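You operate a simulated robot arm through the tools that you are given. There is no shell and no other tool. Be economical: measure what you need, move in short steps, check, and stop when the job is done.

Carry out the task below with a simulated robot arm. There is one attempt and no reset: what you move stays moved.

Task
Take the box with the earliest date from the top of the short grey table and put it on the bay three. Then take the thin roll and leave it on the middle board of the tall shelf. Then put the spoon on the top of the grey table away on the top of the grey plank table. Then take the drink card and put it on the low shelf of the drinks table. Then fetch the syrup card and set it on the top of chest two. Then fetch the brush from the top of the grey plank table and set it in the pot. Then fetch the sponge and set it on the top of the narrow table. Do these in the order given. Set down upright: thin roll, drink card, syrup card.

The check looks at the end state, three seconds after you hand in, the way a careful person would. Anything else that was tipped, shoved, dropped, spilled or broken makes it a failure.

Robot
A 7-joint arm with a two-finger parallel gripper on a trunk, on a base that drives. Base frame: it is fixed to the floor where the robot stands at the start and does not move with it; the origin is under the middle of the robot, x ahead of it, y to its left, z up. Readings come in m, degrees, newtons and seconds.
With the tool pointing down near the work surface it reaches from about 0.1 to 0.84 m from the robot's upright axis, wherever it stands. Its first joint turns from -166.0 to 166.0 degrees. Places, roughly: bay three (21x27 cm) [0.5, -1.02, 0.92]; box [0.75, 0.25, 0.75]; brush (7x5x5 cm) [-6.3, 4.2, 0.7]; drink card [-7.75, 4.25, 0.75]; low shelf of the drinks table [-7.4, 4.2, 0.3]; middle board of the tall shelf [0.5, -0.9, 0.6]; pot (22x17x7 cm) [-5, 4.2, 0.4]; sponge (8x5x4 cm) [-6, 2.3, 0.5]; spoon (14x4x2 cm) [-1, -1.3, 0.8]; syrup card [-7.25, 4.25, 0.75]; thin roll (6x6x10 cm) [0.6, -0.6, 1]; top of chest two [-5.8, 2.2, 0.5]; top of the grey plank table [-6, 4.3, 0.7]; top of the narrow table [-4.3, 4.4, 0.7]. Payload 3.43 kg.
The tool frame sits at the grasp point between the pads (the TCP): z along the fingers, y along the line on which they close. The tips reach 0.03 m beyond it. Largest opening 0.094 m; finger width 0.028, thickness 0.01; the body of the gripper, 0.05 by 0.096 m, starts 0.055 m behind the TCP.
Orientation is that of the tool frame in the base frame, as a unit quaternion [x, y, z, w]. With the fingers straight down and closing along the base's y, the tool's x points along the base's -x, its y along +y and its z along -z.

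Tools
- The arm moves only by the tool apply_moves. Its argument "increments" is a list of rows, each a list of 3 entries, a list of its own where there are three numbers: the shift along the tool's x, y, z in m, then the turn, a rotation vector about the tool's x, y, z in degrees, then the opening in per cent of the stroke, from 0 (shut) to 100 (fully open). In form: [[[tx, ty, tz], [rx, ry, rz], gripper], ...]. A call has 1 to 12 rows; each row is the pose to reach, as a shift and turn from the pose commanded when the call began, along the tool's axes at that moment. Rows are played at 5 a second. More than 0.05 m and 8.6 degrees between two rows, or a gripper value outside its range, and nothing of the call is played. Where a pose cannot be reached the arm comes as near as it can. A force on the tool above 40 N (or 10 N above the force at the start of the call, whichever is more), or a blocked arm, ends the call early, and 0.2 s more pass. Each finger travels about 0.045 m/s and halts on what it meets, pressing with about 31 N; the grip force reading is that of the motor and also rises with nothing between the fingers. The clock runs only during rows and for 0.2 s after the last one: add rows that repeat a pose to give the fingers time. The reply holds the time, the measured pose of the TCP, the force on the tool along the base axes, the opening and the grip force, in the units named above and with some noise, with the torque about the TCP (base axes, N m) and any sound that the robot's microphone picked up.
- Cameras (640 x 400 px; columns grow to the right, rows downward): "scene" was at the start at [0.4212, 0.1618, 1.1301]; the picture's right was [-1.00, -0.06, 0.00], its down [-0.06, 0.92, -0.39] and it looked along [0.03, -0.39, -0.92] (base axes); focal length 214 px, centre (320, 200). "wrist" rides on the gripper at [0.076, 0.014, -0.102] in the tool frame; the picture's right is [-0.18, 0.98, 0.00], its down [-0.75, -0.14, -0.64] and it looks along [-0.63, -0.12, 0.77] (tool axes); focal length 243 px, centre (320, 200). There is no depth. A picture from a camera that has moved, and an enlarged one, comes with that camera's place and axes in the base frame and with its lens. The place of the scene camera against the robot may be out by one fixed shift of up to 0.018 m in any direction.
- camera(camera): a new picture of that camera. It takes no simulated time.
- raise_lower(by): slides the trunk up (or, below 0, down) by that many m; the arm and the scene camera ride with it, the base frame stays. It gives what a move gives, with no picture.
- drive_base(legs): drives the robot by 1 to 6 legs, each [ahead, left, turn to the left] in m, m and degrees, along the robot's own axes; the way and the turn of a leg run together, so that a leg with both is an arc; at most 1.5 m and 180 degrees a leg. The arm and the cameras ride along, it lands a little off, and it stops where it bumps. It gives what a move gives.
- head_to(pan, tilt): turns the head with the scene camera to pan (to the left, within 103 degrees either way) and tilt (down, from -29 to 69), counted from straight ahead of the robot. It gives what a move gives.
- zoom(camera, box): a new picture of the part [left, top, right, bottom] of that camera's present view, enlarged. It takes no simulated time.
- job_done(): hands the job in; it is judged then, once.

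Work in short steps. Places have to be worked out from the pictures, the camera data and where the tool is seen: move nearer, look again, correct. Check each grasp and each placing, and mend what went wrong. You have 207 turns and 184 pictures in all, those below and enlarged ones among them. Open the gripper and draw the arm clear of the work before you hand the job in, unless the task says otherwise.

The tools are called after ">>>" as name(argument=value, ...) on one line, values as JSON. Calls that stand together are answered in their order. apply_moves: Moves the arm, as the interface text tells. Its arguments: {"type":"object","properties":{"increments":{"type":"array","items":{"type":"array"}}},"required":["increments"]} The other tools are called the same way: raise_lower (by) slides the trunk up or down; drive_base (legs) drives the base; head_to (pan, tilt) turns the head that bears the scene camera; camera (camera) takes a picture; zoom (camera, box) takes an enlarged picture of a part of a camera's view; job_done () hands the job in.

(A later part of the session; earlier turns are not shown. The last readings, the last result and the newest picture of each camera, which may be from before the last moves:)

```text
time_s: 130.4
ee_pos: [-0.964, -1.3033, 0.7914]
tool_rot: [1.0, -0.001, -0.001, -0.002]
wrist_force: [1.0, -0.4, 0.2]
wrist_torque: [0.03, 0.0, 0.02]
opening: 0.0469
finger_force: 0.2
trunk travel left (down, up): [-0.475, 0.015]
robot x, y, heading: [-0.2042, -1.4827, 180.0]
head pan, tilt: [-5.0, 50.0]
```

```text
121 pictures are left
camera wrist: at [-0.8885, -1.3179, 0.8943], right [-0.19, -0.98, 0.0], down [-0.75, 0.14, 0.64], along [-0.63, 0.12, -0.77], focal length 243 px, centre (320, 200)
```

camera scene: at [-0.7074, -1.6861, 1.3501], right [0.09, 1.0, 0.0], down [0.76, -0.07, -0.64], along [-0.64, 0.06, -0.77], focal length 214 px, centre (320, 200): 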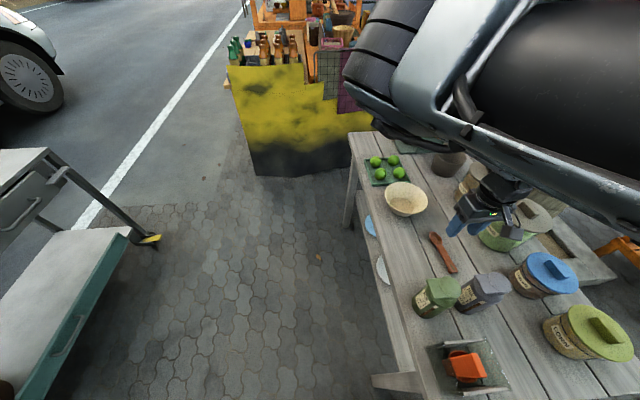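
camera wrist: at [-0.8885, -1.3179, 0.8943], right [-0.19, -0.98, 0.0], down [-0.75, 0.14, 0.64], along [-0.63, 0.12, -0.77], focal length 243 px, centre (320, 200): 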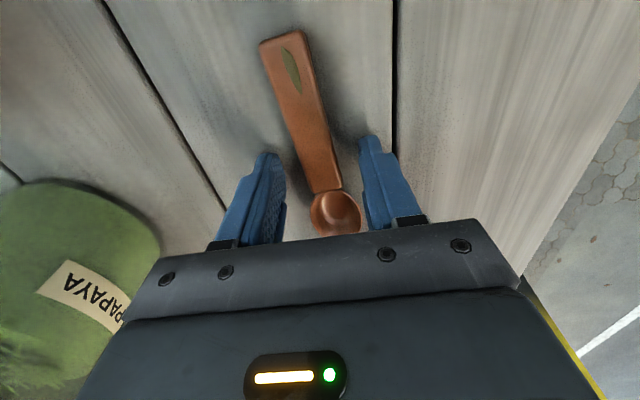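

Fingers straddle the neck. I go down slightly until near table contact.

>>> apply_moves(increments=[[[0, 0.001, 0.004], [0, 0, 0], 50], [[0, 0.001, 0.008], [0, 0, 0], 50], [[0, 0.001, 0.008], [0, 0, 0], 50]])

>>> apply_moves(increments=[[[0, 0.0, 0.003], [0, 0, 0], 50], [[0, 0.0, 0.006], [0, 0, 0], 50], [[0, 0.0, 0.006], [0, 0, 0], 50]])

>>> camera(camera="wrist")

```text
time_s: 131.0
ee_pos: [-0.9641, -1.3029, 0.7896]
tool_rot: [1.0, -0.001, -0.001, -0.002]
wrist_force: [9.2, -4.3, 28.0]
wrist_torque: [-0.88, -0.47, 0.09]
opening: 0.0489
finger_force: 2.1
trunk travel left (down, up): [-0.475, 0.015]
robot x, y, heading: [-0.2046, -1.4826, 179.7]
head pan, tilt: [-5.0, 50.0]
stopped in row 2: the force on the tool passed its limit at 51 N (the readings are from after the stop); the commanded pose is now the measured one
```

```text
time_s: 131.3
ee_pos: [-0.9651, -1.3024, 0.7896]
tool_rot: [1.0, 0.001, 0.0, -0.002]
wrist_force: [8.3, -5.0, 23.7]
wrist_torque: [-0.83, -0.28, 0.15]
opening: 0.0495
finger_force: 2.3
trunk travel left (down, up): [-0.475, 0.015]
robot x, y, heading: [-0.2036, -1.482, 179.9]
head pan, tilt: [-5.0, 50.0]
stopped in row 1: the force on the tool passed its limit at 46 N (the readings are from after the stop); the commanded pose is now the measured one
```

```text
120 pictures are left
camera wrist: at [-0.8888, -1.317, 0.8929], right [-0.18, -0.98, 0.0], down [-0.75, 0.14, 0.64], along [-0.63, 0.12, -0.77], focal length 243 px, centre (320, 200)
```

wrist: 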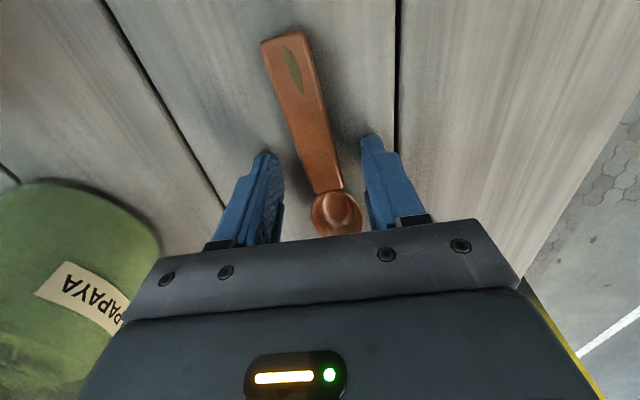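

Table contact at tip z≈0.76. Raise 2–3 mm, close, then lift.

>>> apply_moves(increments=[[[0, 0, -0.0035], [0, 0, 0], 50], [[0, 0, -0.0035], [0, 0, 0], 30], [[0, 0, -0.0035], [0, 0, 0], 10], [[0, 0, -0.0035], [0, 0, 0], 0], [[0, 0, -0.0035], [0, 0, 0], 0], [[0, 0, -0.0035], [0, 0, 0], 0], [[0, 0, -0.0035], [0, 0, 0], 0]])

>>> apply_moves(increments=[[[0, 0, -0.03], [0, 0, 0], 0], [[0, 0, -0.07], [0, 0, 0], 0], [[0, 0, -0.115], [0, 0, 0], 0], [[0, 0, -0.16], [0, 0, 0], 0], [[0, 0, -0.2], [0, 0, 0], 0]])

>>> camera(camera="wrist")

```text
time_s: 132.9
ee_pos: [-0.9649, -1.3036, 0.7922]
tool_rot: [1.0, -0.001, 0.0, -0.002]
wrist_force: [0.0, -0.6, 0.6]
wrist_torque: [-0.05, 0.01, -0.02]
opening: 0.0198
finger_force: 31.6
trunk travel left (down, up): [-0.475, 0.015]
robot x, y, heading: [-0.2036, -1.4841, 180.0]
head pan, tilt: [-5.0, 50.0]
```

```text
time_s: 134.1
ee_pos: [-0.9644, -1.3045, 0.9938]
tool_rot: [1.0, -0.001, 0.0, -0.001]
wrist_force: [0.2, 1.2, -0.5]
wrist_torque: [-0.02, -0.02, 0.02]
opening: 0.0195
finger_force: 30.9
trunk travel left (down, up): [-0.475, 0.015]
robot x, y, heading: [-0.2032, -1.4833, 179.9]
head pan, tilt: [-5.0, 50.0]
```

```text
119 pictures are left
camera wrist: at [-0.89, -1.3186, 1.0971], right [-0.19, -0.98, 0.0], down [-0.75, 0.14, 0.64], along [-0.63, 0.12, -0.77], focal length 243 px, centre (320, 200)
```

wrist: 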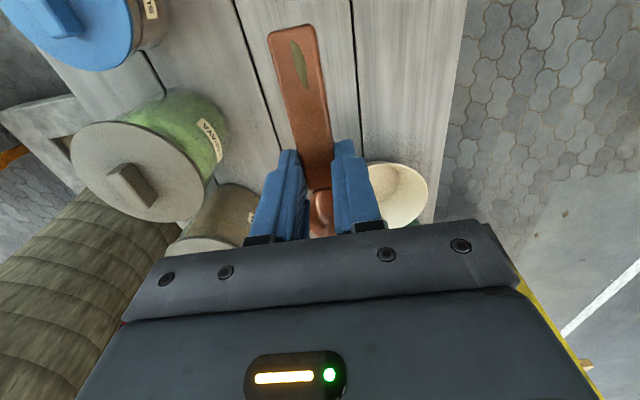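

Spoon held. Raise and retract to the travel pose, then back off, and look toward +y for the route.

>>> apply_moves(increments=[[[0, 0, -0.045], [0, 0, 0], 0], [[0, 0, -0.09], [0, 0, 0], 0], [[0.02, -0.01, -0.13], [0, 0, 0], 0], [[0.05, -0.03, -0.16], [0, 0, 0], 0], [[0.09, -0.05, -0.18], [0, 0, 0], 0], [[0.13, -0.07, -0.19], [0, 0, 0], 0], [[0.17, -0.09, -0.2], [0, 0, 0], 0], [[0.21, -0.11, -0.21], [0, 0, 0], 0], [[0.25, -0.13, -0.21], [0, 0, 0], 0], [[0.29, -0.15, -0.21], [0, 0, 0], 0], [[0.31, -0.17, -0.21], [0, 0, 0], 0]])

>>> drive_base(legs=[[-0.1, 0, 0], [0, 0, -90]])

>>> head_to(pan=20, tilt=15)

>>> camera(camera="scene")

```text
time_s: 136.5
ee_pos: [-0.6527, -1.1322, 1.2025]
tool_rot: [1.0, 0.001, -0.001, -0.003]
wrist_force: [-0.4, 0.5, 0.0]
wrist_torque: [0.02, -0.05, 0.01]
opening: 0.0197
finger_force: 30.8
trunk travel left (down, up): [-0.475, 0.015]
robot x, y, heading: [-0.2028, -1.4827, 179.8]
head pan, tilt: [-5.0, 50.0]
```

```text
time_s: 139.3
ee_pos: [-0.3632, -0.9384, 1.2024]
tool_rot: [0.972, -0.236, 0.0, -0.002]
wrist_force: [1.2, 0.3, -0.2]
wrist_torque: [-0.01, 0.0, 0.01]
opening: 0.0196
finger_force: 31.5
trunk travel left (down, up): [-0.475, 0.015]
robot x, y, heading: [-0.1217, -1.4564, 152.3]
head pan, tilt: [-5.0, 50.0]
stopped in leg 2: the robot was blocked; the commanded pose is now the measured one
```

```text
time_s: 140.3
ee_pos: [-0.3633, -0.938, 1.2027]
tool_rot: [0.972, -0.236, 0.001, -0.002]
wrist_force: [0.0, 0.4, -0.9]
wrist_torque: [-0.05, 0.01, 0.03]
opening: 0.0195
finger_force: 30.2
trunk travel left (down, up): [-0.475, 0.015]
robot x, y, heading: [-0.1253, -1.4551, 152.6]
head pan, tilt: [20.0, 15.0]
```

```text
118 pictures are left
camera scene: at [-0.6955, -1.4356, 1.4037], right [0.13, 0.99, 0.0], down [0.26, -0.03, -0.97], along [-0.96, 0.13, -0.26], focal length 214 px, centre (320, 200)
```

scene: 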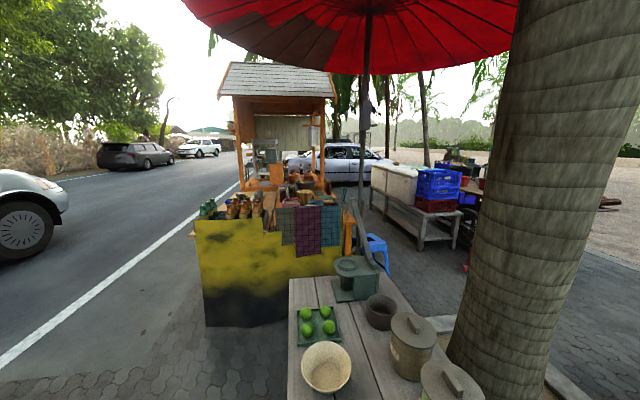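

Blocked by the bench behind when turning (base is ±0.4 m long). I turn back to 180° and strafe right (+y) out of the aisle instead.

>>> drive_base(legs=[[0, 0, 27.5], [0.03, -1.35, 0]])

>>> head_to(pan=-40, tilt=20)

>>> camera(camera="scene")

>>> head_to(pan=10, tilt=20)

>>> camera(camera="scene")

```text
time_s: 148.4
ee_pos: [-0.5936, 0.2448, 1.202]
tool_rot: [1.0, -0.004, 0.001, -0.001]
wrist_force: [0.5, 0.1, -0.9]
wrist_torque: [0.0, 0.0, -0.02]
opening: 0.0198
finger_force: 31.5
trunk travel left (down, up): [-0.475, 0.015]
robot x, y, heading: [-0.1474, -0.1106, 179.8]
head pan, tilt: [20.0, 15.0]
```

```text
time_s: 149.7
ee_pos: [-0.5927, 0.2455, 1.2027]
tool_rot: [1.0, -0.005, 0.0, -0.001]
wrist_force: [0.1, 0.7, 0.0]
wrist_torque: [-0.01, -0.04, -0.01]
opening: 0.0195
finger_force: 31.5
trunk travel left (down, up): [-0.475, 0.015]
robot x, y, heading: [-0.1439, -0.11, 179.3]
head pan, tilt: [-40.0, 20.0]
```

```text
117 pictures are left
camera scene: at [-0.6455, -0.254, 1.3957], right [0.65, 0.76, 0.0], down [0.26, -0.22, -0.94], along [-0.71, 0.61, -0.34], focal length 214 px, centre (320, 200)
```

scene: 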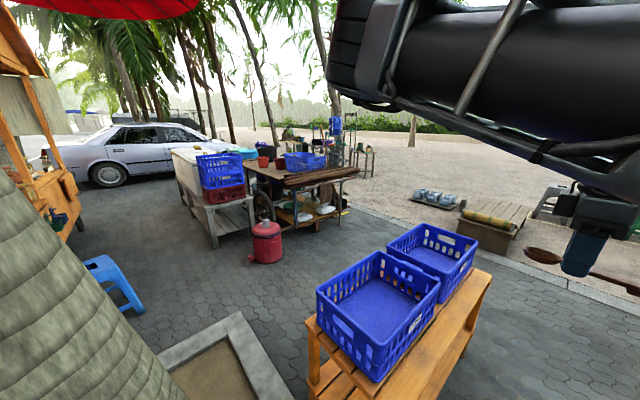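

```text
time_s: 150.9
ee_pos: [-0.5924, 0.245, 1.2008]
tool_rot: [1.0, -0.004, 0.0, -0.002]
wrist_force: [0.1, 0.4, -0.4]
wrist_torque: [-0.01, 0.01, -0.01]
opening: 0.0196
finger_force: 31.4
trunk travel left (down, up): [-0.475, 0.015]
robot x, y, heading: [-0.1412, -0.1081, 179.2]
head pan, tilt: [10.0, 20.0]
```

```text
116 pictures are left
camera scene: at [-0.6667, -0.3296, 1.3957], right [-0.16, 0.99, 0.0], down [0.34, 0.06, -0.94], along [-0.93, -0.15, -0.34], focal length 214 px, centre (320, 200)
```

scene: 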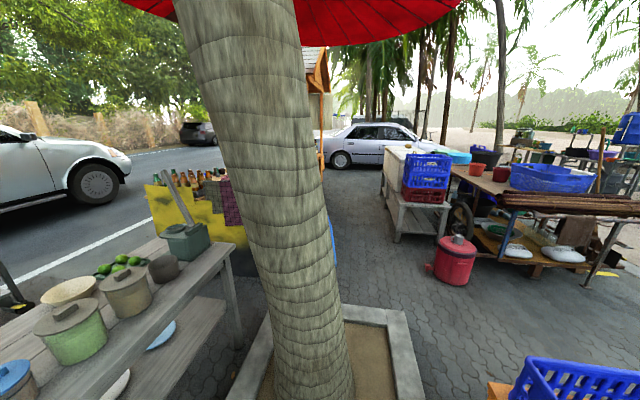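

The targets lie beyond the cart to the northwest. I strafe right (+y) past the orange table to an open spot and look again.

>>> drive_base(legs=[[-0.05, -1.4, 0], [0, -0.6, 0]])

>>> head_to(pan=10, tilt=20)

>>> camera(camera="scene")

>>> head_to(pan=-35, tilt=20)

>>> camera(camera="scene")

```text
time_s: 160.1
ee_pos: [-0.4753, 2.0732, 1.2019]
tool_rot: [0.999, -0.053, 0.0, -0.003]
wrist_force: [-0.4, -0.1, -0.3]
wrist_torque: [-0.03, 0.03, -0.01]
opening: 0.0196
finger_force: 31.9
trunk travel left (down, up): [-0.475, 0.015]
robot x, y, heading: [-0.065, 1.6759, 174.2]
head pan, tilt: [10.0, 20.0]
stopped in leg 2: the robot was blocked; the commanded pose is now the measured one
```

```text
time_s: 160.7
ee_pos: [-0.4757, 2.0725, 1.2031]
tool_rot: [0.999, -0.053, 0.0, -0.003]
wrist_force: [0.0, 0.4, -0.2]
wrist_torque: [-0.01, 0.02, 0.05]
opening: 0.0195
finger_force: 30.5
trunk travel left (down, up): [-0.475, 0.015]
robot x, y, heading: [-0.0668, 1.6805, 173.9]
head pan, tilt: [10.0, 20.0]
```

```text
115 pictures are left
camera scene: at [-0.6058, 1.5066, 1.3957], right [-0.07, 1.0, 0.0], down [0.34, 0.02, -0.94], along [-0.94, -0.06, -0.34], focal length 214 px, centre (320, 200)
```

scene: 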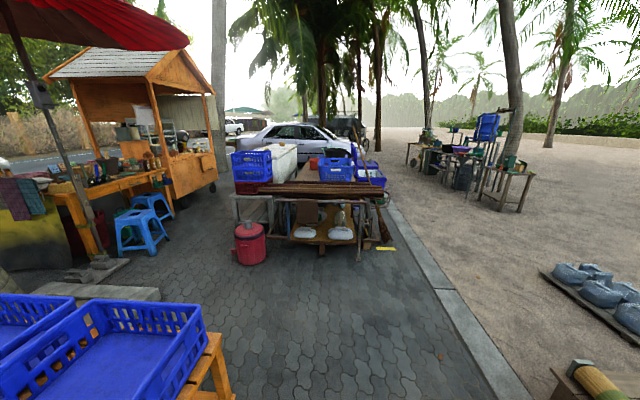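

```text
time_s: 161.8
ee_pos: [-0.4769, 2.0727, 1.2017]
tool_rot: [0.999, -0.053, 0.0, -0.003]
wrist_force: [-0.6, 0.4, -0.6]
wrist_torque: [0.0, -0.05, -0.01]
opening: 0.0195
finger_force: 30.7
trunk travel left (down, up): [-0.475, 0.015]
robot x, y, heading: [-0.0684, 1.6789, 173.8]
head pan, tilt: [-35.0, 20.0]
```

```text
114 pictures are left
camera scene: at [-0.583, 1.5741, 1.3957], right [0.66, 0.75, 0.0], down [0.26, -0.23, -0.94], along [-0.71, 0.62, -0.34], focal length 214 px, centre (320, 200)
```

scene: 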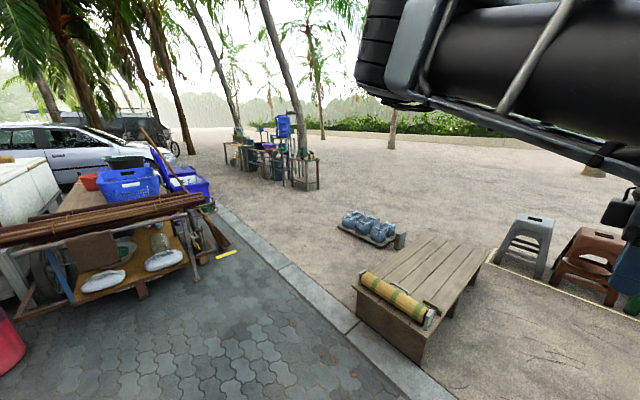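

Something blocked the rear right corner. I look that way.

>>> head_to(pan=-103, tilt=45)

>>> camera(camera="scene")

>>> camera(camera="wrist")

```text
time_s: 163.2
ee_pos: [-0.4747, 2.0727, 1.2019]
tool_rot: [0.999, -0.053, 0.0, -0.003]
wrist_force: [0.7, 0.2, -0.1]
wrist_torque: [0.01, 0.0, -0.01]
opening: 0.0197
finger_force: 30.9
trunk travel left (down, up): [-0.475, 0.015]
robot x, y, heading: [-0.0649, 1.6748, 173.9]
head pan, tilt: [-103.0, 45.0]
```

```text
113 pictures are left
camera scene: at [-0.4861, 1.5897, 1.357], right [0.94, -0.33, 0.0], down [-0.23, -0.67, -0.71], along [0.23, 0.67, -0.71], focal length 214 px, centre (320, 200)
```

scene: 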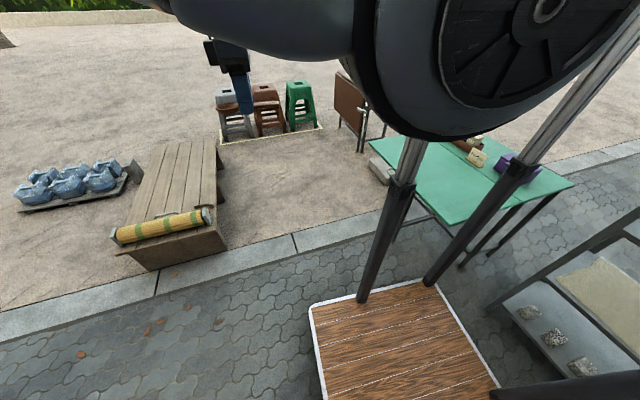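

```text
112 pictures are left
camera wrist: at [-0.4021, 2.0502, 1.305], right [-0.29, -0.96, 0.0], down [-0.73, 0.22, 0.64], along [-0.62, 0.19, -0.77], focal length 243 px, centre (320, 200)
```

wrist: 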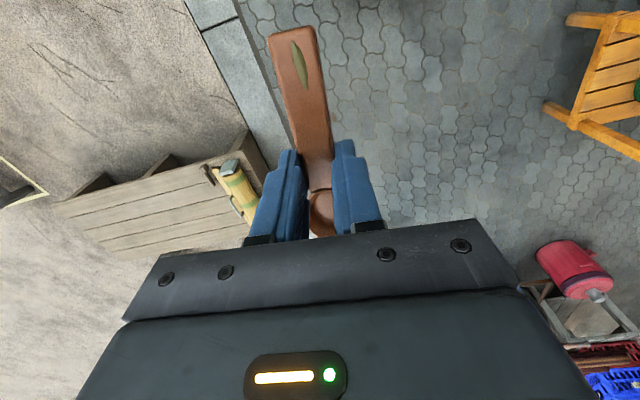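

It's the green table's leg. I go ahead (−x) first, then along the curb toward the sandy side north of the cart.

>>> drive_base(legs=[[0.4, 0, 0], [0, 0, 6], [1.3, -0.25, 0]])

>>> head_to(pan=-10, tilt=20)

>>> camera(camera="scene")

```text
time_s: 172.5
ee_pos: [-2.2117, 2.3196, 1.2015]
tool_rot: [1.0, 0.001, -0.001, -0.003]
wrist_force: [0.0, 0.8, -0.9]
wrist_torque: [-0.02, -0.04, -0.01]
opening: 0.0195
finger_force: 30.8
trunk travel left (down, up): [-0.475, 0.015]
robot x, y, heading: [-1.7591, 1.9693, 179.8]
head pan, tilt: [-103.0, 45.0]
```

```text
time_s: 174.2
ee_pos: [-2.2117, 2.3193, 1.2024]
tool_rot: [1.0, 0.0, -0.001, -0.003]
wrist_force: [0.0, 0.1, -0.8]
wrist_torque: [-0.01, 0.0, -0.02]
opening: 0.0195
finger_force: 31.4
trunk travel left (down, up): [-0.475, 0.015]
robot x, y, heading: [-1.7615, 1.9687, 180.1]
head pan, tilt: [-10.0, 20.0]
```

```text
111 pictures are left
camera scene: at [-2.2794, 1.7748, 1.3956], right [0.17, 0.98, 0.0], down [0.34, -0.06, -0.94], along [-0.93, 0.16, -0.34], focal length 214 px, centre (320, 200)
```

scene: 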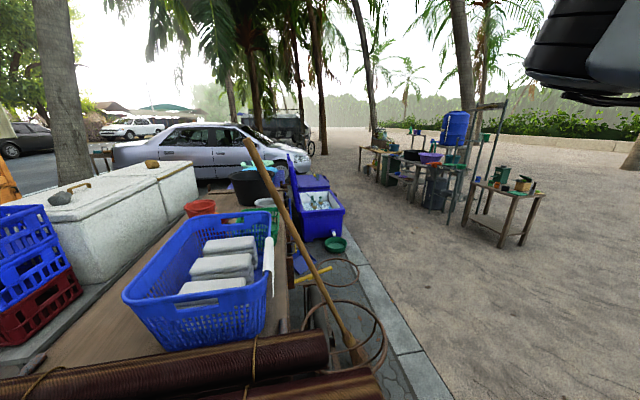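

Sand area beyond looks open. I move a bit ahead, sidestep onto the sand, then continue west.

>>> drive_base(legs=[[0.15, 0, 0], [0.1, -1.0, 0]])

>>> camera(camera="scene")

>>> zoom(camera="scene", box=[300, 80, 560, 260])

```text
time_s: 180.4
ee_pos: [-2.44, 3.338, 1.2028]
tool_rot: [1.0, -0.012, 0.0, -0.003]
wrist_force: [-0.3, 0.0, -0.1]
wrist_torque: [0.0, 0.04, 0.02]
opening: 0.0196
finger_force: 31.3
trunk travel left (down, up): [-0.475, 0.015]
robot x, y, heading: [-2.0016, 2.9764, 178.5]
head pan, tilt: [-10.0, 20.0]
```

```text
110 pictures are left
camera scene: at [-2.5225, 2.7971, 1.3957], right [0.2, 0.98, 0.0], down [0.34, -0.07, -0.94], along [-0.92, 0.19, -0.34], focal length 214 px, centre (320, 200)
```

scene: 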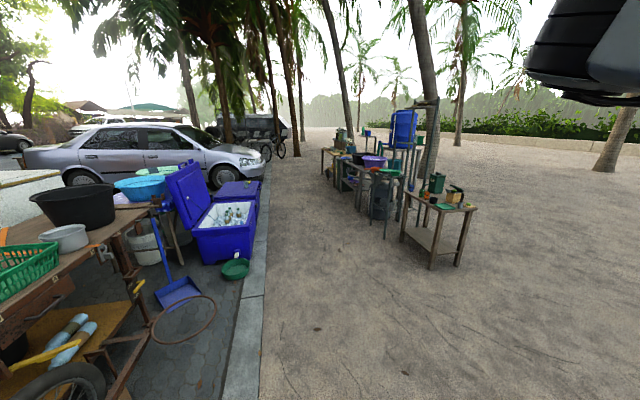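

```text
2.22 times, centred on (430, 170) of scene
camera zoom: at [-2.5225, 2.7971, 1.3957], right [0.2, 0.98, 0.0], down [0.34, -0.07, -0.94], along [-0.92, 0.19, -0.34], focal length 477 px, centre (76, 267)
```

zoom: 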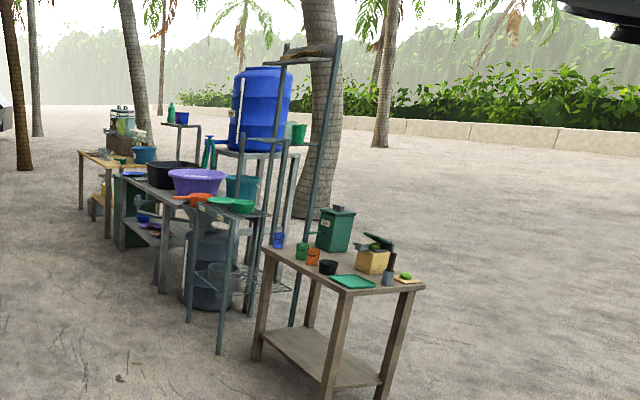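

A row of tables sits along y≈4.2; corridor at y≈3.2 is free. I drive west.

>>> drive_base(legs=[[0, 0, 1.5], [1.5, -0.1, 0], [1.4, 0, 0]])

>>> head_to(pan=-40, tilt=25)

>>> camera(camera="scene")

>>> head_to(pan=30, tilt=25)

>>> camera(camera="scene")

```text
refused: leg 2 is longer than a leg can be; nothing moved
```

```text
time_s: 181.3
ee_pos: [-2.4409, 3.3394, 1.2029]
tool_rot: [1.0, -0.012, -0.001, -0.003]
wrist_force: [-0.3, 0.1, -0.6]
wrist_torque: [-0.02, -0.04, -0.01]
opening: 0.0197
finger_force: 31.2
trunk travel left (down, up): [-0.475, 0.015]
robot x, y, heading: [-1.9977, 2.9759, 178.7]
head pan, tilt: [-40.0, 25.0]
```

```text
108 pictures are left
camera scene: at [-2.5003, 2.8396, 1.3876], right [0.66, 0.75, 0.0], down [0.32, -0.28, -0.91], along [-0.68, 0.6, -0.42], focal length 214 px, centre (320, 200)
```

scene: 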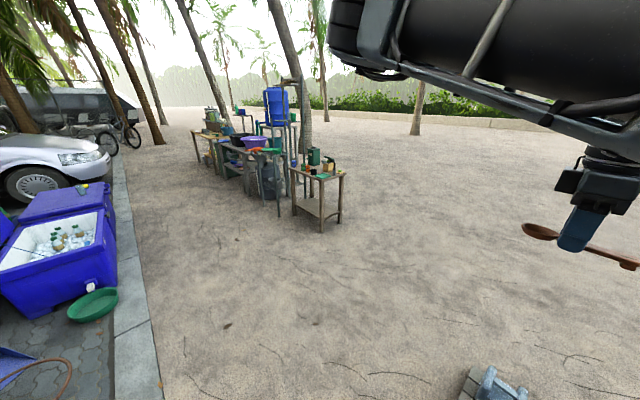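

```text
time_s: 182.8
ee_pos: [-2.4399, 3.3384, 1.2026]
tool_rot: [1.0, -0.012, -0.002, -0.003]
wrist_force: [0.4, -0.2, -0.7]
wrist_torque: [-0.02, -0.01, -0.02]
opening: 0.0197
finger_force: 30.5
trunk travel left (down, up): [-0.475, 0.015]
robot x, y, heading: [-2.001, 2.9788, 178.6]
head pan, tilt: [30.0, 25.0]
```

```text
107 pictures are left
camera scene: at [-2.5123, 2.7347, 1.3876], right [-0.48, 0.88, 0.0], down [0.37, 0.2, -0.91], along [-0.8, -0.43, -0.42], focal length 214 px, centre (320, 200)
```

scene: 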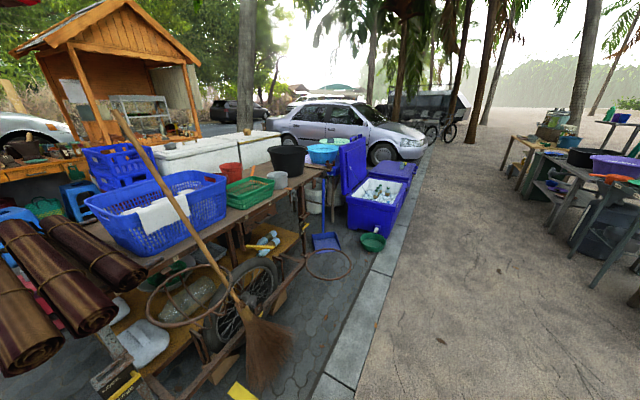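

Path ahead is free; drive with legs within limits.

>>> drive_base(legs=[[0, 0, 1.3], [1.45, -0.1, 0], [1.35, 0, 0]])

>>> head_to(pan=-40, tilt=25)

>>> camera(camera="scene")

>>> head_to(pan=30, tilt=25)

>>> camera(camera="scene")

```text
time_s: 196.7
ee_pos: [-5.244, 3.4231, 1.2027]
tool_rot: [1.0, 0.006, -0.001, -0.002]
wrist_force: [0.1, 0.3, -0.3]
wrist_torque: [-0.02, 0.0, -0.01]
opening: 0.0199
finger_force: 31.0
trunk travel left (down, up): [-0.475, 0.015]
robot x, y, heading: [-4.7926, 3.0788, -179.5]
head pan, tilt: [30.0, 25.0]
```

```text
time_s: 198.1
ee_pos: [-5.2441, 3.4223, 1.202]
tool_rot: [1.0, 0.006, -0.002, -0.002]
wrist_force: [-0.4, 0.2, 0.2]
wrist_torque: [-0.02, -0.01, 0.0]
opening: 0.0194
finger_force: 30.6
trunk travel left (down, up): [-0.475, 0.015]
robot x, y, heading: [-4.793, 3.0726, -179.5]
head pan, tilt: [-40.0, 25.0]
```

```text
106 pictures are left
camera scene: at [-5.286, 2.9211, 1.3876], right [0.63, 0.77, 0.0], down [0.33, -0.27, -0.91], along [-0.7, 0.57, -0.42], focal length 214 px, centre (320, 200)
```

scene: 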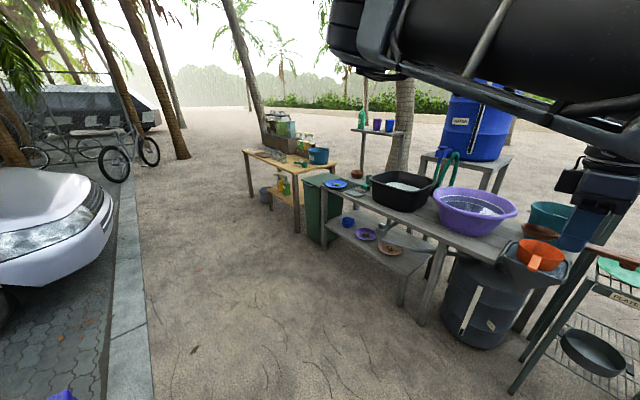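

```text
time_s: 199.5
ee_pos: [-5.2437, 3.4225, 1.2012]
tool_rot: [1.0, 0.006, -0.002, -0.002]
wrist_force: [0.0, 0.0, 0.6]
wrist_torque: [-0.02, 0.02, 0.01]
opening: 0.0198
finger_force: 30.8
trunk travel left (down, up): [-0.475, 0.015]
robot x, y, heading: [-4.7904, 3.0755, -179.1]
head pan, tilt: [30.0, 25.0]
```

```text
105 pictures are left
camera scene: at [-5.2942, 2.8158, 1.3876], right [-0.51, 0.86, 0.0], down [0.36, 0.21, -0.91], along [-0.78, -0.46, -0.42], focal length 214 px, centre (320, 200)
```

scene: 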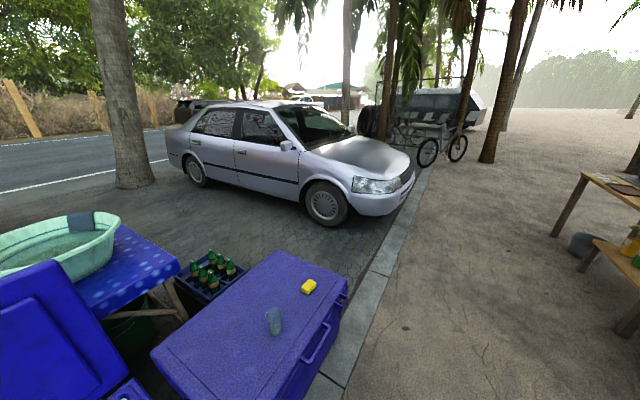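

The grey plank table (with basins) is ahead-right; pot is in the rack at right, sponge on the closed chest at left. I drive a bit farther and turn to face the table.

>>> drive_base(legs=[[1.2, 0, 0], [0, 0, -90]])

>>> head_to(pan=0, tilt=35)

>>> camera(camera="scene")

>>> camera(camera="wrist")

```text
time_s: 209.4
ee_pos: [-5.6132, 3.5114, 1.2019]
tool_rot: [-0.699, 0.715, -0.001, 0.003]
wrist_force: [-0.5, -0.3, -0.4]
wrist_torque: [0.02, 0.02, -0.01]
opening: 0.0196
finger_force: 31.0
trunk travel left (down, up): [-0.475, 0.015]
robot x, y, heading: [-5.975, 3.0683, 88.4]
head pan, tilt: [30.0, 25.0]
```

```text
time_s: 210.3
ee_pos: [-5.613, 3.5116, 1.2024]
tool_rot: [-0.7, 0.714, -0.002, 0.003]
wrist_force: [0.1, 1.2, 0.6]
wrist_torque: [0.03, 0.05, 0.0]
opening: 0.0198
finger_force: 31.0
trunk travel left (down, up): [-0.475, 0.015]
robot x, y, heading: [-5.9716, 3.0667, 88.8]
head pan, tilt: [0.0, 35.0]
```

```text
104 pictures are left
camera scene: at [-6.1816, 3.5885, 1.3718], right [1.0, -0.02, 0.0], down [-0.01, -0.57, -0.82], along [0.02, 0.82, -0.57], focal length 214 px, centre (320, 200)
```

scene: 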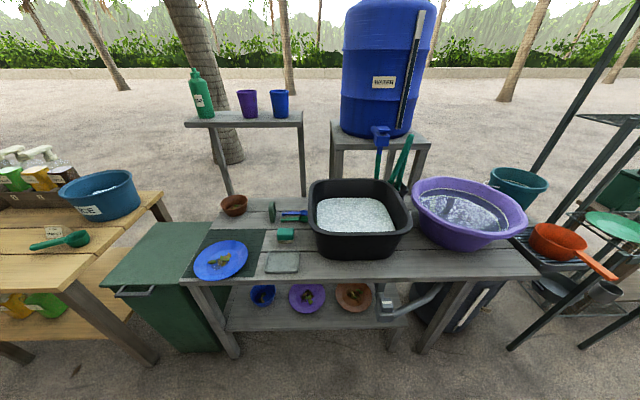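

```text
103 pictures are left
camera wrist: at [-5.6302, 3.4353, 1.305], right [-0.98, 0.2, 0.0], down [0.15, 0.75, 0.64], along [0.13, 0.63, -0.77], focal length 243 px, centre (320, 200)
```

wrist: 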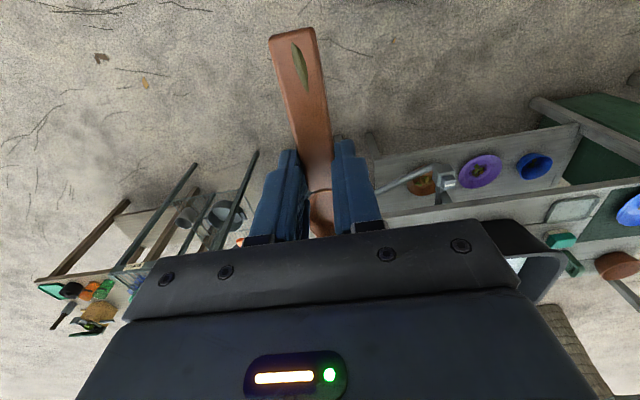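

Clear view of the plank table. Free strip in front of the black tub (y≈4.05–4.15). I align the base, yaw the spoon to lie along x, and look with the wrist camera.

>>> drive_base(legs=[[0.32, 0.24, 1.2]])

>>> apply_moves(increments=[[[0, 0, 0], [0, 0, 8], 0], [[0, 0, 0], [0, 0, 16], 0], [[0, 0, 0], [0, 0, 24], 0], [[0, 0, 0], [0, 0, 32], 0], [[0, 0, 0], [0, 0, 40], 0], [[0, 0, 0], [0, 0, 48], 0], [[0, 0, 0], [0, 0, 56], 0], [[0, 0, 0], [0, 0, 64], 0], [[0, 0, 0], [0, 0, 72], 0], [[0, 0, 0], [0, 0, 80], 0], [[0, 0, 0], [0, 0, 88], 0], [[0, 0, 0], [0, 0, 90], 0]])

>>> camera(camera="wrist")

>>> head_to(pan=-10, tilt=45)

>>> camera(camera="scene")

```text
time_s: 212.8
ee_pos: [-5.8608, 3.8396, 1.2034]
tool_rot: [-0.707, 0.707, -0.001, 0.002]
wrist_force: [-0.1, -0.1, -0.3]
wrist_torque: [-0.01, 0.0, 0.02]
opening: 0.0195
finger_force: 31.0
trunk travel left (down, up): [-0.475, 0.015]
robot x, y, heading: [-6.2092, 3.3896, 90.0]
head pan, tilt: [0.0, 35.0]
```

```text
time_s: 215.4
ee_pos: [-5.8594, 3.8394, 1.2018]
tool_rot: [0.001, 1.0, 0.001, 0.002]
wrist_force: [0.2, 0.6, -0.4]
wrist_torque: [-0.02, -0.01, -0.01]
opening: 0.0197
finger_force: 30.6
trunk travel left (down, up): [-0.475, 0.015]
robot x, y, heading: [-6.2129, 3.3883, 90.0]
head pan, tilt: [0.0, 35.0]
```

```text
102 pictures are left
camera wrist: at [-5.9363, 3.8546, 1.3053], right [0.19, 0.98, 0.0], down [0.75, -0.14, 0.65], along [0.63, -0.12, -0.76], focal length 243 px, centre (320, 200)
```

wrist: 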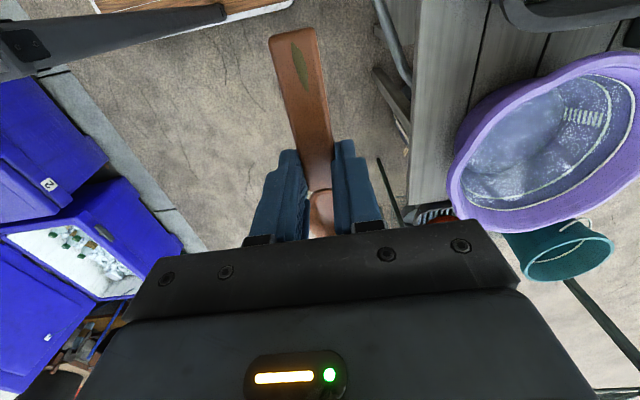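

```text
time_s: 216.1
ee_pos: [-5.8587, 3.841, 1.2025]
tool_rot: [0.0, 1.0, 0.001, 0.003]
wrist_force: [-0.5, -0.3, -0.1]
wrist_torque: [0.0, -0.01, 0.0]
opening: 0.0196
finger_force: 31.5
trunk travel left (down, up): [-0.475, 0.015]
robot x, y, heading: [-6.2117, 3.3901, 89.8]
head pan, tilt: [-10.0, 45.0]
```

```text
101 pictures are left
camera scene: at [-6.4151, 3.8981, 1.357], right [0.98, -0.17, 0.0], down [-0.12, -0.7, -0.71], along [0.12, 0.7, -0.71], focal length 214 px, centre (320, 200)
```

scene: 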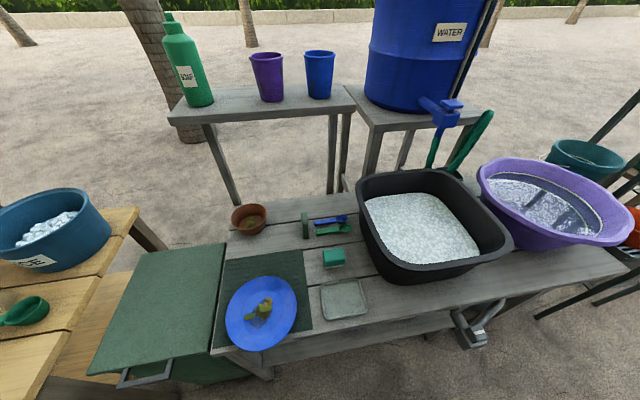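

Edge at y≈4.05 with table z≈0.70; spoon target (-6.08, 4.085). Move above it.

>>> apply_moves(increments=[[[0.0275, 0.031, 0.025], [0, 0, 0], 0], [[0.055, 0.061, 0.05], [0, 0, 0], 0], [[0.0825, 0.092, 0.075], [0, 0, 0], 0], [[0.11, 0.122, 0.1], [0, 0, 0], 0], [[0.1375, 0.153, 0.125], [0, 0, 0], 0], [[0.165, 0.184, 0.15], [0, 0, 0], 0], [[0.1925, 0.214, 0.175], [0, 0, 0], 0], [[0.22, 0.245, 0.2], [0, 0, 0], 0], [[0.22, 0.245, 0.24], [0, 0, 0], 0], [[0.22, 0.245, 0.24], [0, 0, 0], 0]])

>>> camera(camera="wrist")

>>> camera(camera="scene")

```text
time_s: 218.3
ee_pos: [-6.077, 4.0849, 0.9604]
tool_rot: [0.0, 1.0, 0.001, 0.003]
wrist_force: [0.3, 0.2, 0.6]
wrist_torque: [0.02, 0.01, -0.02]
opening: 0.0199
finger_force: 31.6
out of reach, approached as far as the arm can: row 8
trunk travel left (down, up): [-0.475, 0.015]
robot x, y, heading: [-6.2117, 3.3937, 89.9]
head pan, tilt: [-10.0, 45.0]
```

```text
100 pictures are left
camera wrist: at [-6.1547, 4.0993, 1.0634], right [0.18, 0.98, 0.0], down [0.75, -0.14, 0.65], along [0.63, -0.12, -0.76], focal length 243 px, centre (320, 200)
```

wrist: 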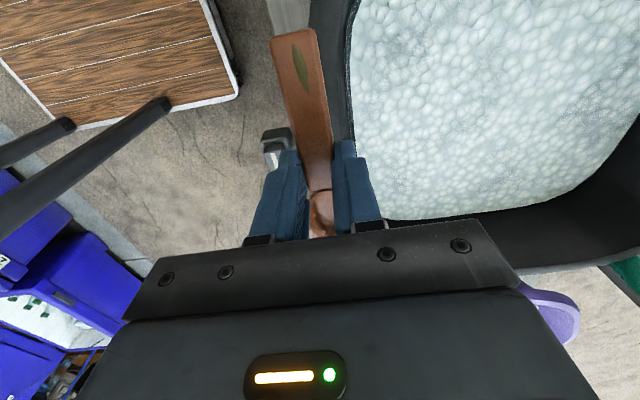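

```text
99 pictures are left
camera scene: at [-6.4151, 3.8979, 1.3571], right [0.98, -0.18, 0.0], down [-0.12, -0.7, -0.71], along [0.12, 0.7, -0.71], focal length 214 px, centre (320, 200)
```

scene: 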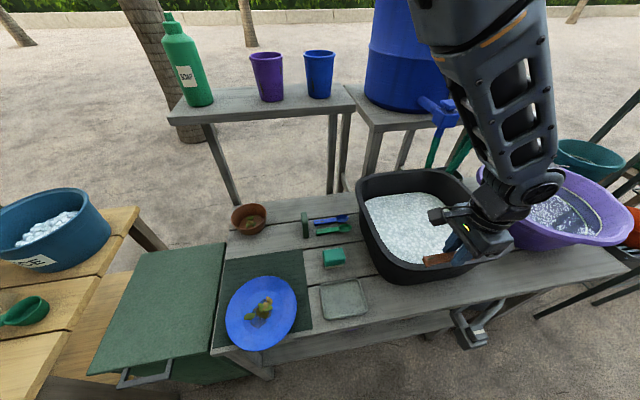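

The tub rim overhangs and the strip is too narrow for the gripper. Better spot: the free patch back-left between the brown shell and the brushes (≈(-6.46,4.41)), spoon along y. I raise, retreat, and yaw back.

>>> apply_moves(increments=[[[0, 0, -0.045], [0, 0, 0], 0], [[-0.02, -0.03, -0.07], [0, 0, 0], 0], [[-0.05, -0.06, -0.095], [0, 0, 0], 0], [[-0.08, -0.09, -0.12], [0, 0, 0], 0], [[-0.11, -0.12, -0.145], [0, 0, 0], 0], [[-0.14, -0.15, -0.17], [0, 0, 0], 0], [[-0.165, -0.18, -0.195], [0, 0, 0], 0], [[-0.19, -0.21, -0.22], [0, 0, 0], 0], [[-0.22, -0.24, -0.24], [0, 0, 0], 0]])

>>> apply_moves(increments=[[[0, 0, 0], [0, 0, -8], 0], [[0, 0, 0], [0, 0, -16], 0], [[0, 0, 0], [0, 0, -24], 0], [[0, 0, 0], [0, 0, -32], 0], [[0, 0, 0], [0, 0, -40], 0], [[0, 0, 0], [0, 0, -48], 0], [[0, 0, 0], [0, 0, -56], 0], [[0, 0, 0], [0, 0, -64], 0], [[0, 0, 0], [0, 0, -72], 0], [[0, 0, 0], [0, 0, -80], 0], [[0, 0, 0], [0, 0, -88], 0], [[0, 0, 0], [0, 0, -90], 0]])

>>> drive_base(legs=[[0.0, 0.33, 0], [0.16, 0, 0]])

>>> head_to(pan=0, tilt=50)

>>> camera(camera="scene")

```text
time_s: 220.3
ee_pos: [-5.8597, 3.8465, 1.2016]
tool_rot: [0.0, 1.0, 0.001, 0.003]
wrist_force: [-0.3, -0.1, 0.8]
wrist_torque: [0.0, -0.04, -0.01]
opening: 0.0197
finger_force: 31.0
out of reach, approached as far as the arm can: row 1
trunk travel left (down, up): [-0.475, 0.015]
robot x, y, heading: [-6.2097, 3.3857, 90.0]
head pan, tilt: [-10.0, 45.0]
```

```text
time_s: 222.9
ee_pos: [-5.8599, 3.8459, 1.2014]
tool_rot: [0.708, -0.707, 0.001, -0.004]
wrist_force: [-0.2, 0.0, -0.5]
wrist_torque: [0.01, 0.02, 0.0]
opening: 0.0196
finger_force: 31.4
trunk travel left (down, up): [-0.475, 0.015]
robot x, y, heading: [-6.2106, 3.3917, 89.9]
head pan, tilt: [-10.0, 45.0]
```

```text
time_s: 226.1
ee_pos: [-6.19, 4.0075, 1.2013]
tool_rot: [0.709, -0.705, 0.001, -0.003]
wrist_force: [-0.5, -0.2, -0.2]
wrist_torque: [0.02, 0.03, 0.01]
opening: 0.0196
finger_force: 31.2
trunk travel left (down, up): [-0.475, 0.015]
robot x, y, heading: [-6.5379, 3.5516, 90.2]
head pan, tilt: [-10.0, 45.0]
```

```text
time_s: 226.8
ee_pos: [-6.1904, 4.0052, 1.2013]
tool_rot: [0.709, -0.705, 0.001, -0.002]
wrist_force: [0.0, -0.3, -0.6]
wrist_torque: [0.01, 0.02, 0.01]
opening: 0.0195
finger_force: 31.2
trunk travel left (down, up): [-0.475, 0.015]
robot x, y, heading: [-6.5425, 3.5517, 90.0]
head pan, tilt: [0.0, 50.0]
```

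```text
98 pictures are left
camera scene: at [-6.7609, 4.0533, 1.3501], right [1.0, 0.0, 0.0], down [0.0, -0.77, -0.64], along [0.0, 0.64, -0.77], focal length 214 px, centre (320, 200)
```

scene: 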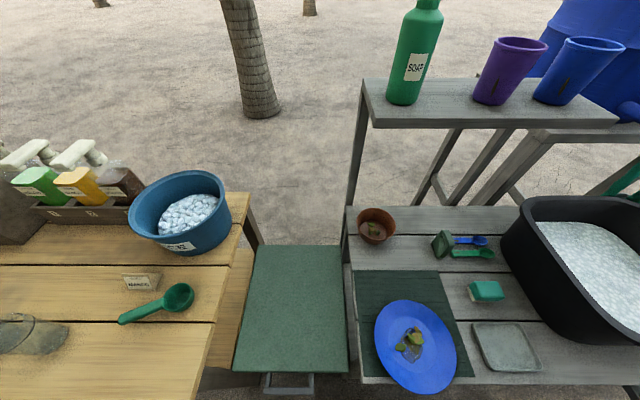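

Target patch centre ≈(-6.44, 4.40). I move 7 cm closer, lower the trunk to its initial level for reach, and bring the spoon over.

>>> drive_base(legs=[[0.07, 0, 0]])

>>> raise_lower(by=-0.2)

>>> apply_moves(increments=[[[-0.03, 0.025, 0], [0, 0, 0], 0], [[-0.06, 0.05, 0], [0, 0, 0], 0], [[-0.09, 0.075, 0.0], [0, 0, 0], 0], [[-0.12, 0.1, 0.0], [0, 0, 0], 0], [[-0.15, 0.125, 0], [0, 0, 0], 0], [[-0.18, 0.15, 0], [0, 0, 0], 0], [[-0.21, 0.175, 0], [0, 0, 0], 0], [[-0.24, 0.2, 0.0], [0, 0, 0], 0], [[-0.27, 0.225, 0.02], [0, 0, 0], 0], [[-0.3, 0.25, 0.04], [0, 0, 0], 0], [[-0.32, 0.25, 0.05], [0, 0, 0], 0]])

>>> camera(camera="wrist")

>>> camera(camera="scene")

```text
time_s: 227.8
ee_pos: [-6.1918, 4.0769, 1.2017]
tool_rot: [0.709, -0.705, 0.002, -0.003]
wrist_force: [0.7, -0.1, -0.3]
wrist_torque: [0.04, 0.0, -0.01]
opening: 0.0196
finger_force: 31.0
trunk travel left (down, up): [-0.475, 0.015]
robot x, y, heading: [-6.5417, 3.6179, 90.1]
head pan, tilt: [0.0, 50.0]
```

```text
time_s: 230.0
ee_pos: [-6.1924, 4.0769, 1.001]
tool_rot: [0.709, -0.705, 0.001, -0.003]
wrist_force: [0.1, -0.8, 0.9]
wrist_torque: [-0.01, -0.01, -0.03]
opening: 0.0197
finger_force: 31.0
trunk travel left (down, up): [-0.275, 0.215]
robot x, y, heading: [-6.5406, 3.6168, 90.1]
head pan, tilt: [0.0, 50.0]
```

```text
time_s: 232.6
ee_pos: [-6.3926, 4.3621, 0.9611]
tool_rot: [-0.654, 0.756, 0.002, 0.007]
wrist_force: [0.5, -0.2, -0.3]
wrist_torque: [0.01, 0.01, 0.03]
opening: 0.0198
finger_force: 30.5
trunk travel left (down, up): [-0.275, 0.215]
robot x, y, heading: [-6.5376, 3.615, 90.1]
head pan, tilt: [0.0, 50.0]
stopped in row 11: the arm was blocked; the commanded pose is now the measured one
```

```text
97 pictures are left
camera wrist: at [-6.4188, 4.2879, 1.0626], right [-0.95, 0.32, 0.0], down [0.24, 0.72, 0.65], along [0.21, 0.62, -0.76], focal length 243 px, centre (320, 200)
```

wrist: 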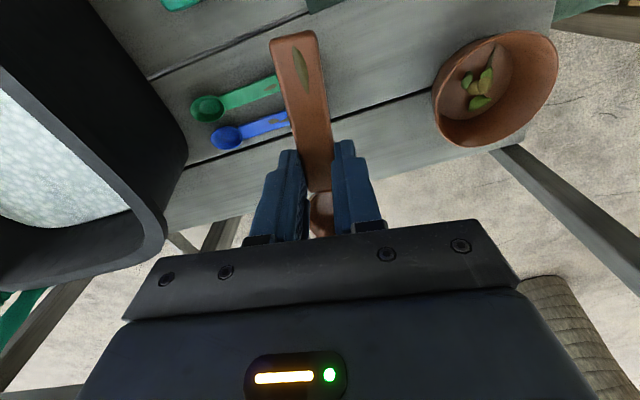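

```text
96 pictures are left
camera scene: at [-6.7679, 4.1063, 1.1386], right [0.99, 0.11, 0.0], down [0.1, -0.86, -0.5], along [-0.06, 0.5, -0.86], focal length 214 px, centre (320, 200)
```

scene: 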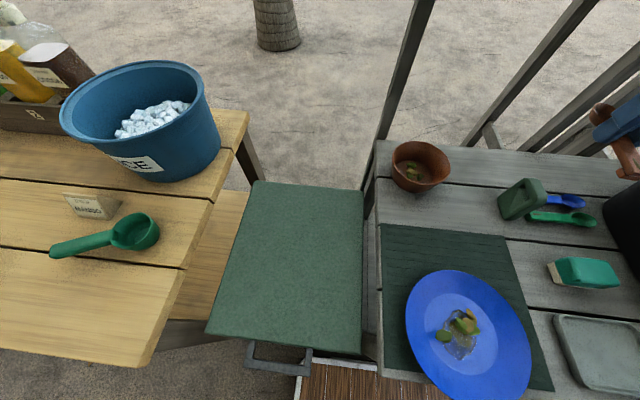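

The arm pressed against the head column (view shifted). I back the arm off, re-align the yaw, move the base left so the target is further right, and turn the head aside.

>>> apply_moves(increments=[[[0.03, -0.02, -0.01], [0, 0, 0], 0], [[0.06, -0.045, -0.02], [0, 0, -4], 0], [[0.092, -0.064, -0.02], [0, 0, -8.3], 0], [[0.092, -0.064, -0.02], [0, 0, -8.3], 0]])

>>> head_to(pan=45, tilt=50)

>>> drive_base(legs=[[0, 0.15, 0]])

>>> camera(camera="wrist")

>>> camera(camera="scene")

```text
time_s: 233.6
ee_pos: [-6.3434, 4.269, 0.9747]
tool_rot: [0.714, -0.7, 0.002, -0.005]
wrist_force: [0.0, 0.5, -0.3]
wrist_torque: [-0.02, -0.02, -0.03]
opening: 0.0196
finger_force: 30.7
trunk travel left (down, up): [-0.275, 0.215]
robot x, y, heading: [-6.5365, 3.615, 89.9]
head pan, tilt: [0.0, 50.0]
```

```text
time_s: 234.7
ee_pos: [-6.3454, 4.2679, 0.975]
tool_rot: [0.714, -0.701, 0.001, -0.004]
wrist_force: [-1.0, -0.1, 0.1]
wrist_torque: [0.01, 0.01, -0.01]
opening: 0.0197
finger_force: 31.0
trunk travel left (down, up): [-0.275, 0.215]
robot x, y, heading: [-6.5389, 3.6192, 90.0]
head pan, tilt: [45.0, 50.0]
```

```text
time_s: 236.1
ee_pos: [-6.4952, 4.2681, 0.9745]
tool_rot: [0.714, -0.701, 0.002, -0.005]
wrist_force: [0.4, -0.4, 0.0]
wrist_torque: [0.02, 0.0, 0.0]
opening: 0.0198
finger_force: 31.0
trunk travel left (down, up): [-0.275, 0.215]
robot x, y, heading: [-6.6926, 3.6176, 90.0]
head pan, tilt: [45.0, 50.0]
```

```text
95 pictures are left
camera wrist: at [-6.5104, 4.1914, 1.0769], right [-0.99, 0.17, -0.01], down [0.12, 0.75, 0.65], along [0.11, 0.64, -0.76], focal length 243 px, centre (320, 200)
```

wrist: 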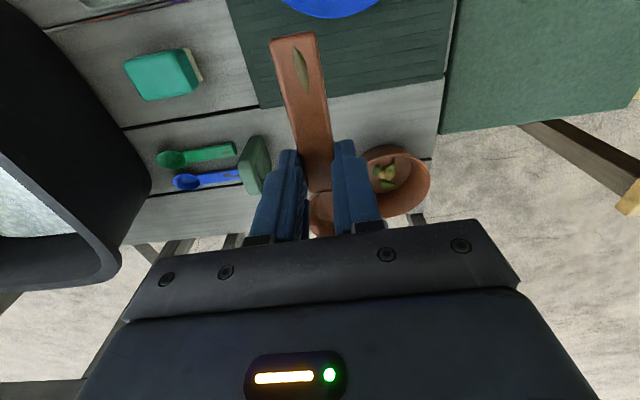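

```text
94 pictures are left
camera scene: at [-6.9659, 4.0982, 1.1501], right [0.71, 0.71, 0.0], down [0.54, -0.54, -0.64], along [-0.46, 0.45, -0.77], focal length 214 px, centre (320, 200)
```

scene: 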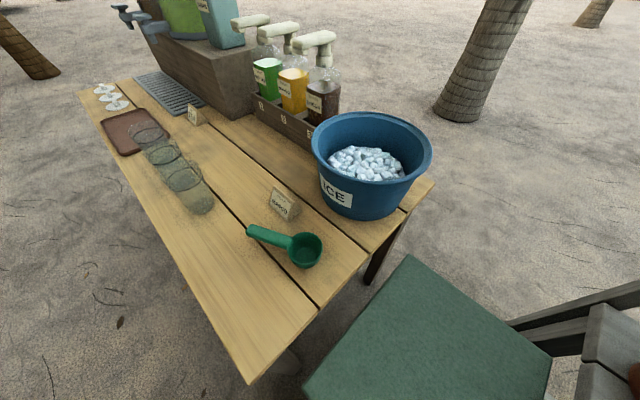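

Free patch centre ≈(-6.465,4.40). Move over and descend to z≈0.80.

>>> apply_moves(increments=[[[-0.04, -0.01, 0.0], [0, 0, 0], 0], [[-0.08, -0.02, 0.02], [0, 0, 0], 0], [[-0.11, -0.03, 0.05], [0, 0, 0], 0], [[-0.132, -0.03, 0.09], [0, 0, 0], 0], [[-0.132, -0.03, 0.13], [0, 0, 0], 0], [[-0.132, -0.03, 0.17], [0, 0, 0], 0], [[-0.132, -0.03, 0.17], [0, 0, 0], 0]])

>>> camera(camera="wrist")

```text
time_s: 237.7
ee_pos: [-6.4677, 4.4012, 0.8049]
tool_rot: [0.714, -0.7, 0.001, -0.005]
wrist_force: [0.2, 0.2, -0.2]
wrist_torque: [0.01, 0.03, 0.03]
opening: 0.0196
finger_force: 31.5
trunk travel left (down, up): [-0.275, 0.215]
robot x, y, heading: [-6.6902, 3.617, 90.0]
head pan, tilt: [45.0, 50.0]
```

```text
93 pictures are left
camera wrist: at [-6.482, 4.3238, 0.9077], right [-0.99, 0.17, -0.01], down [0.12, 0.75, 0.65], along [0.11, 0.64, -0.76], focal length 243 px, centre (320, 200)
```

wrist: 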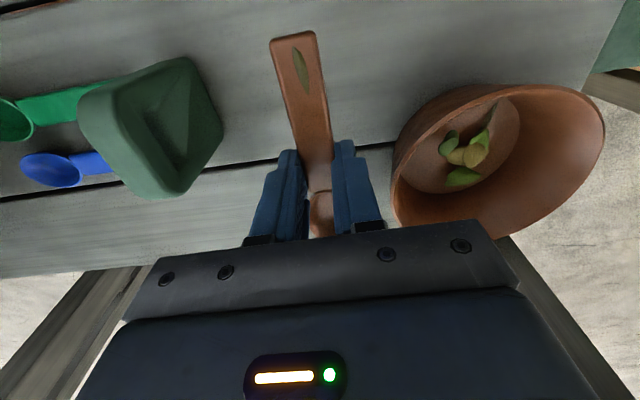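

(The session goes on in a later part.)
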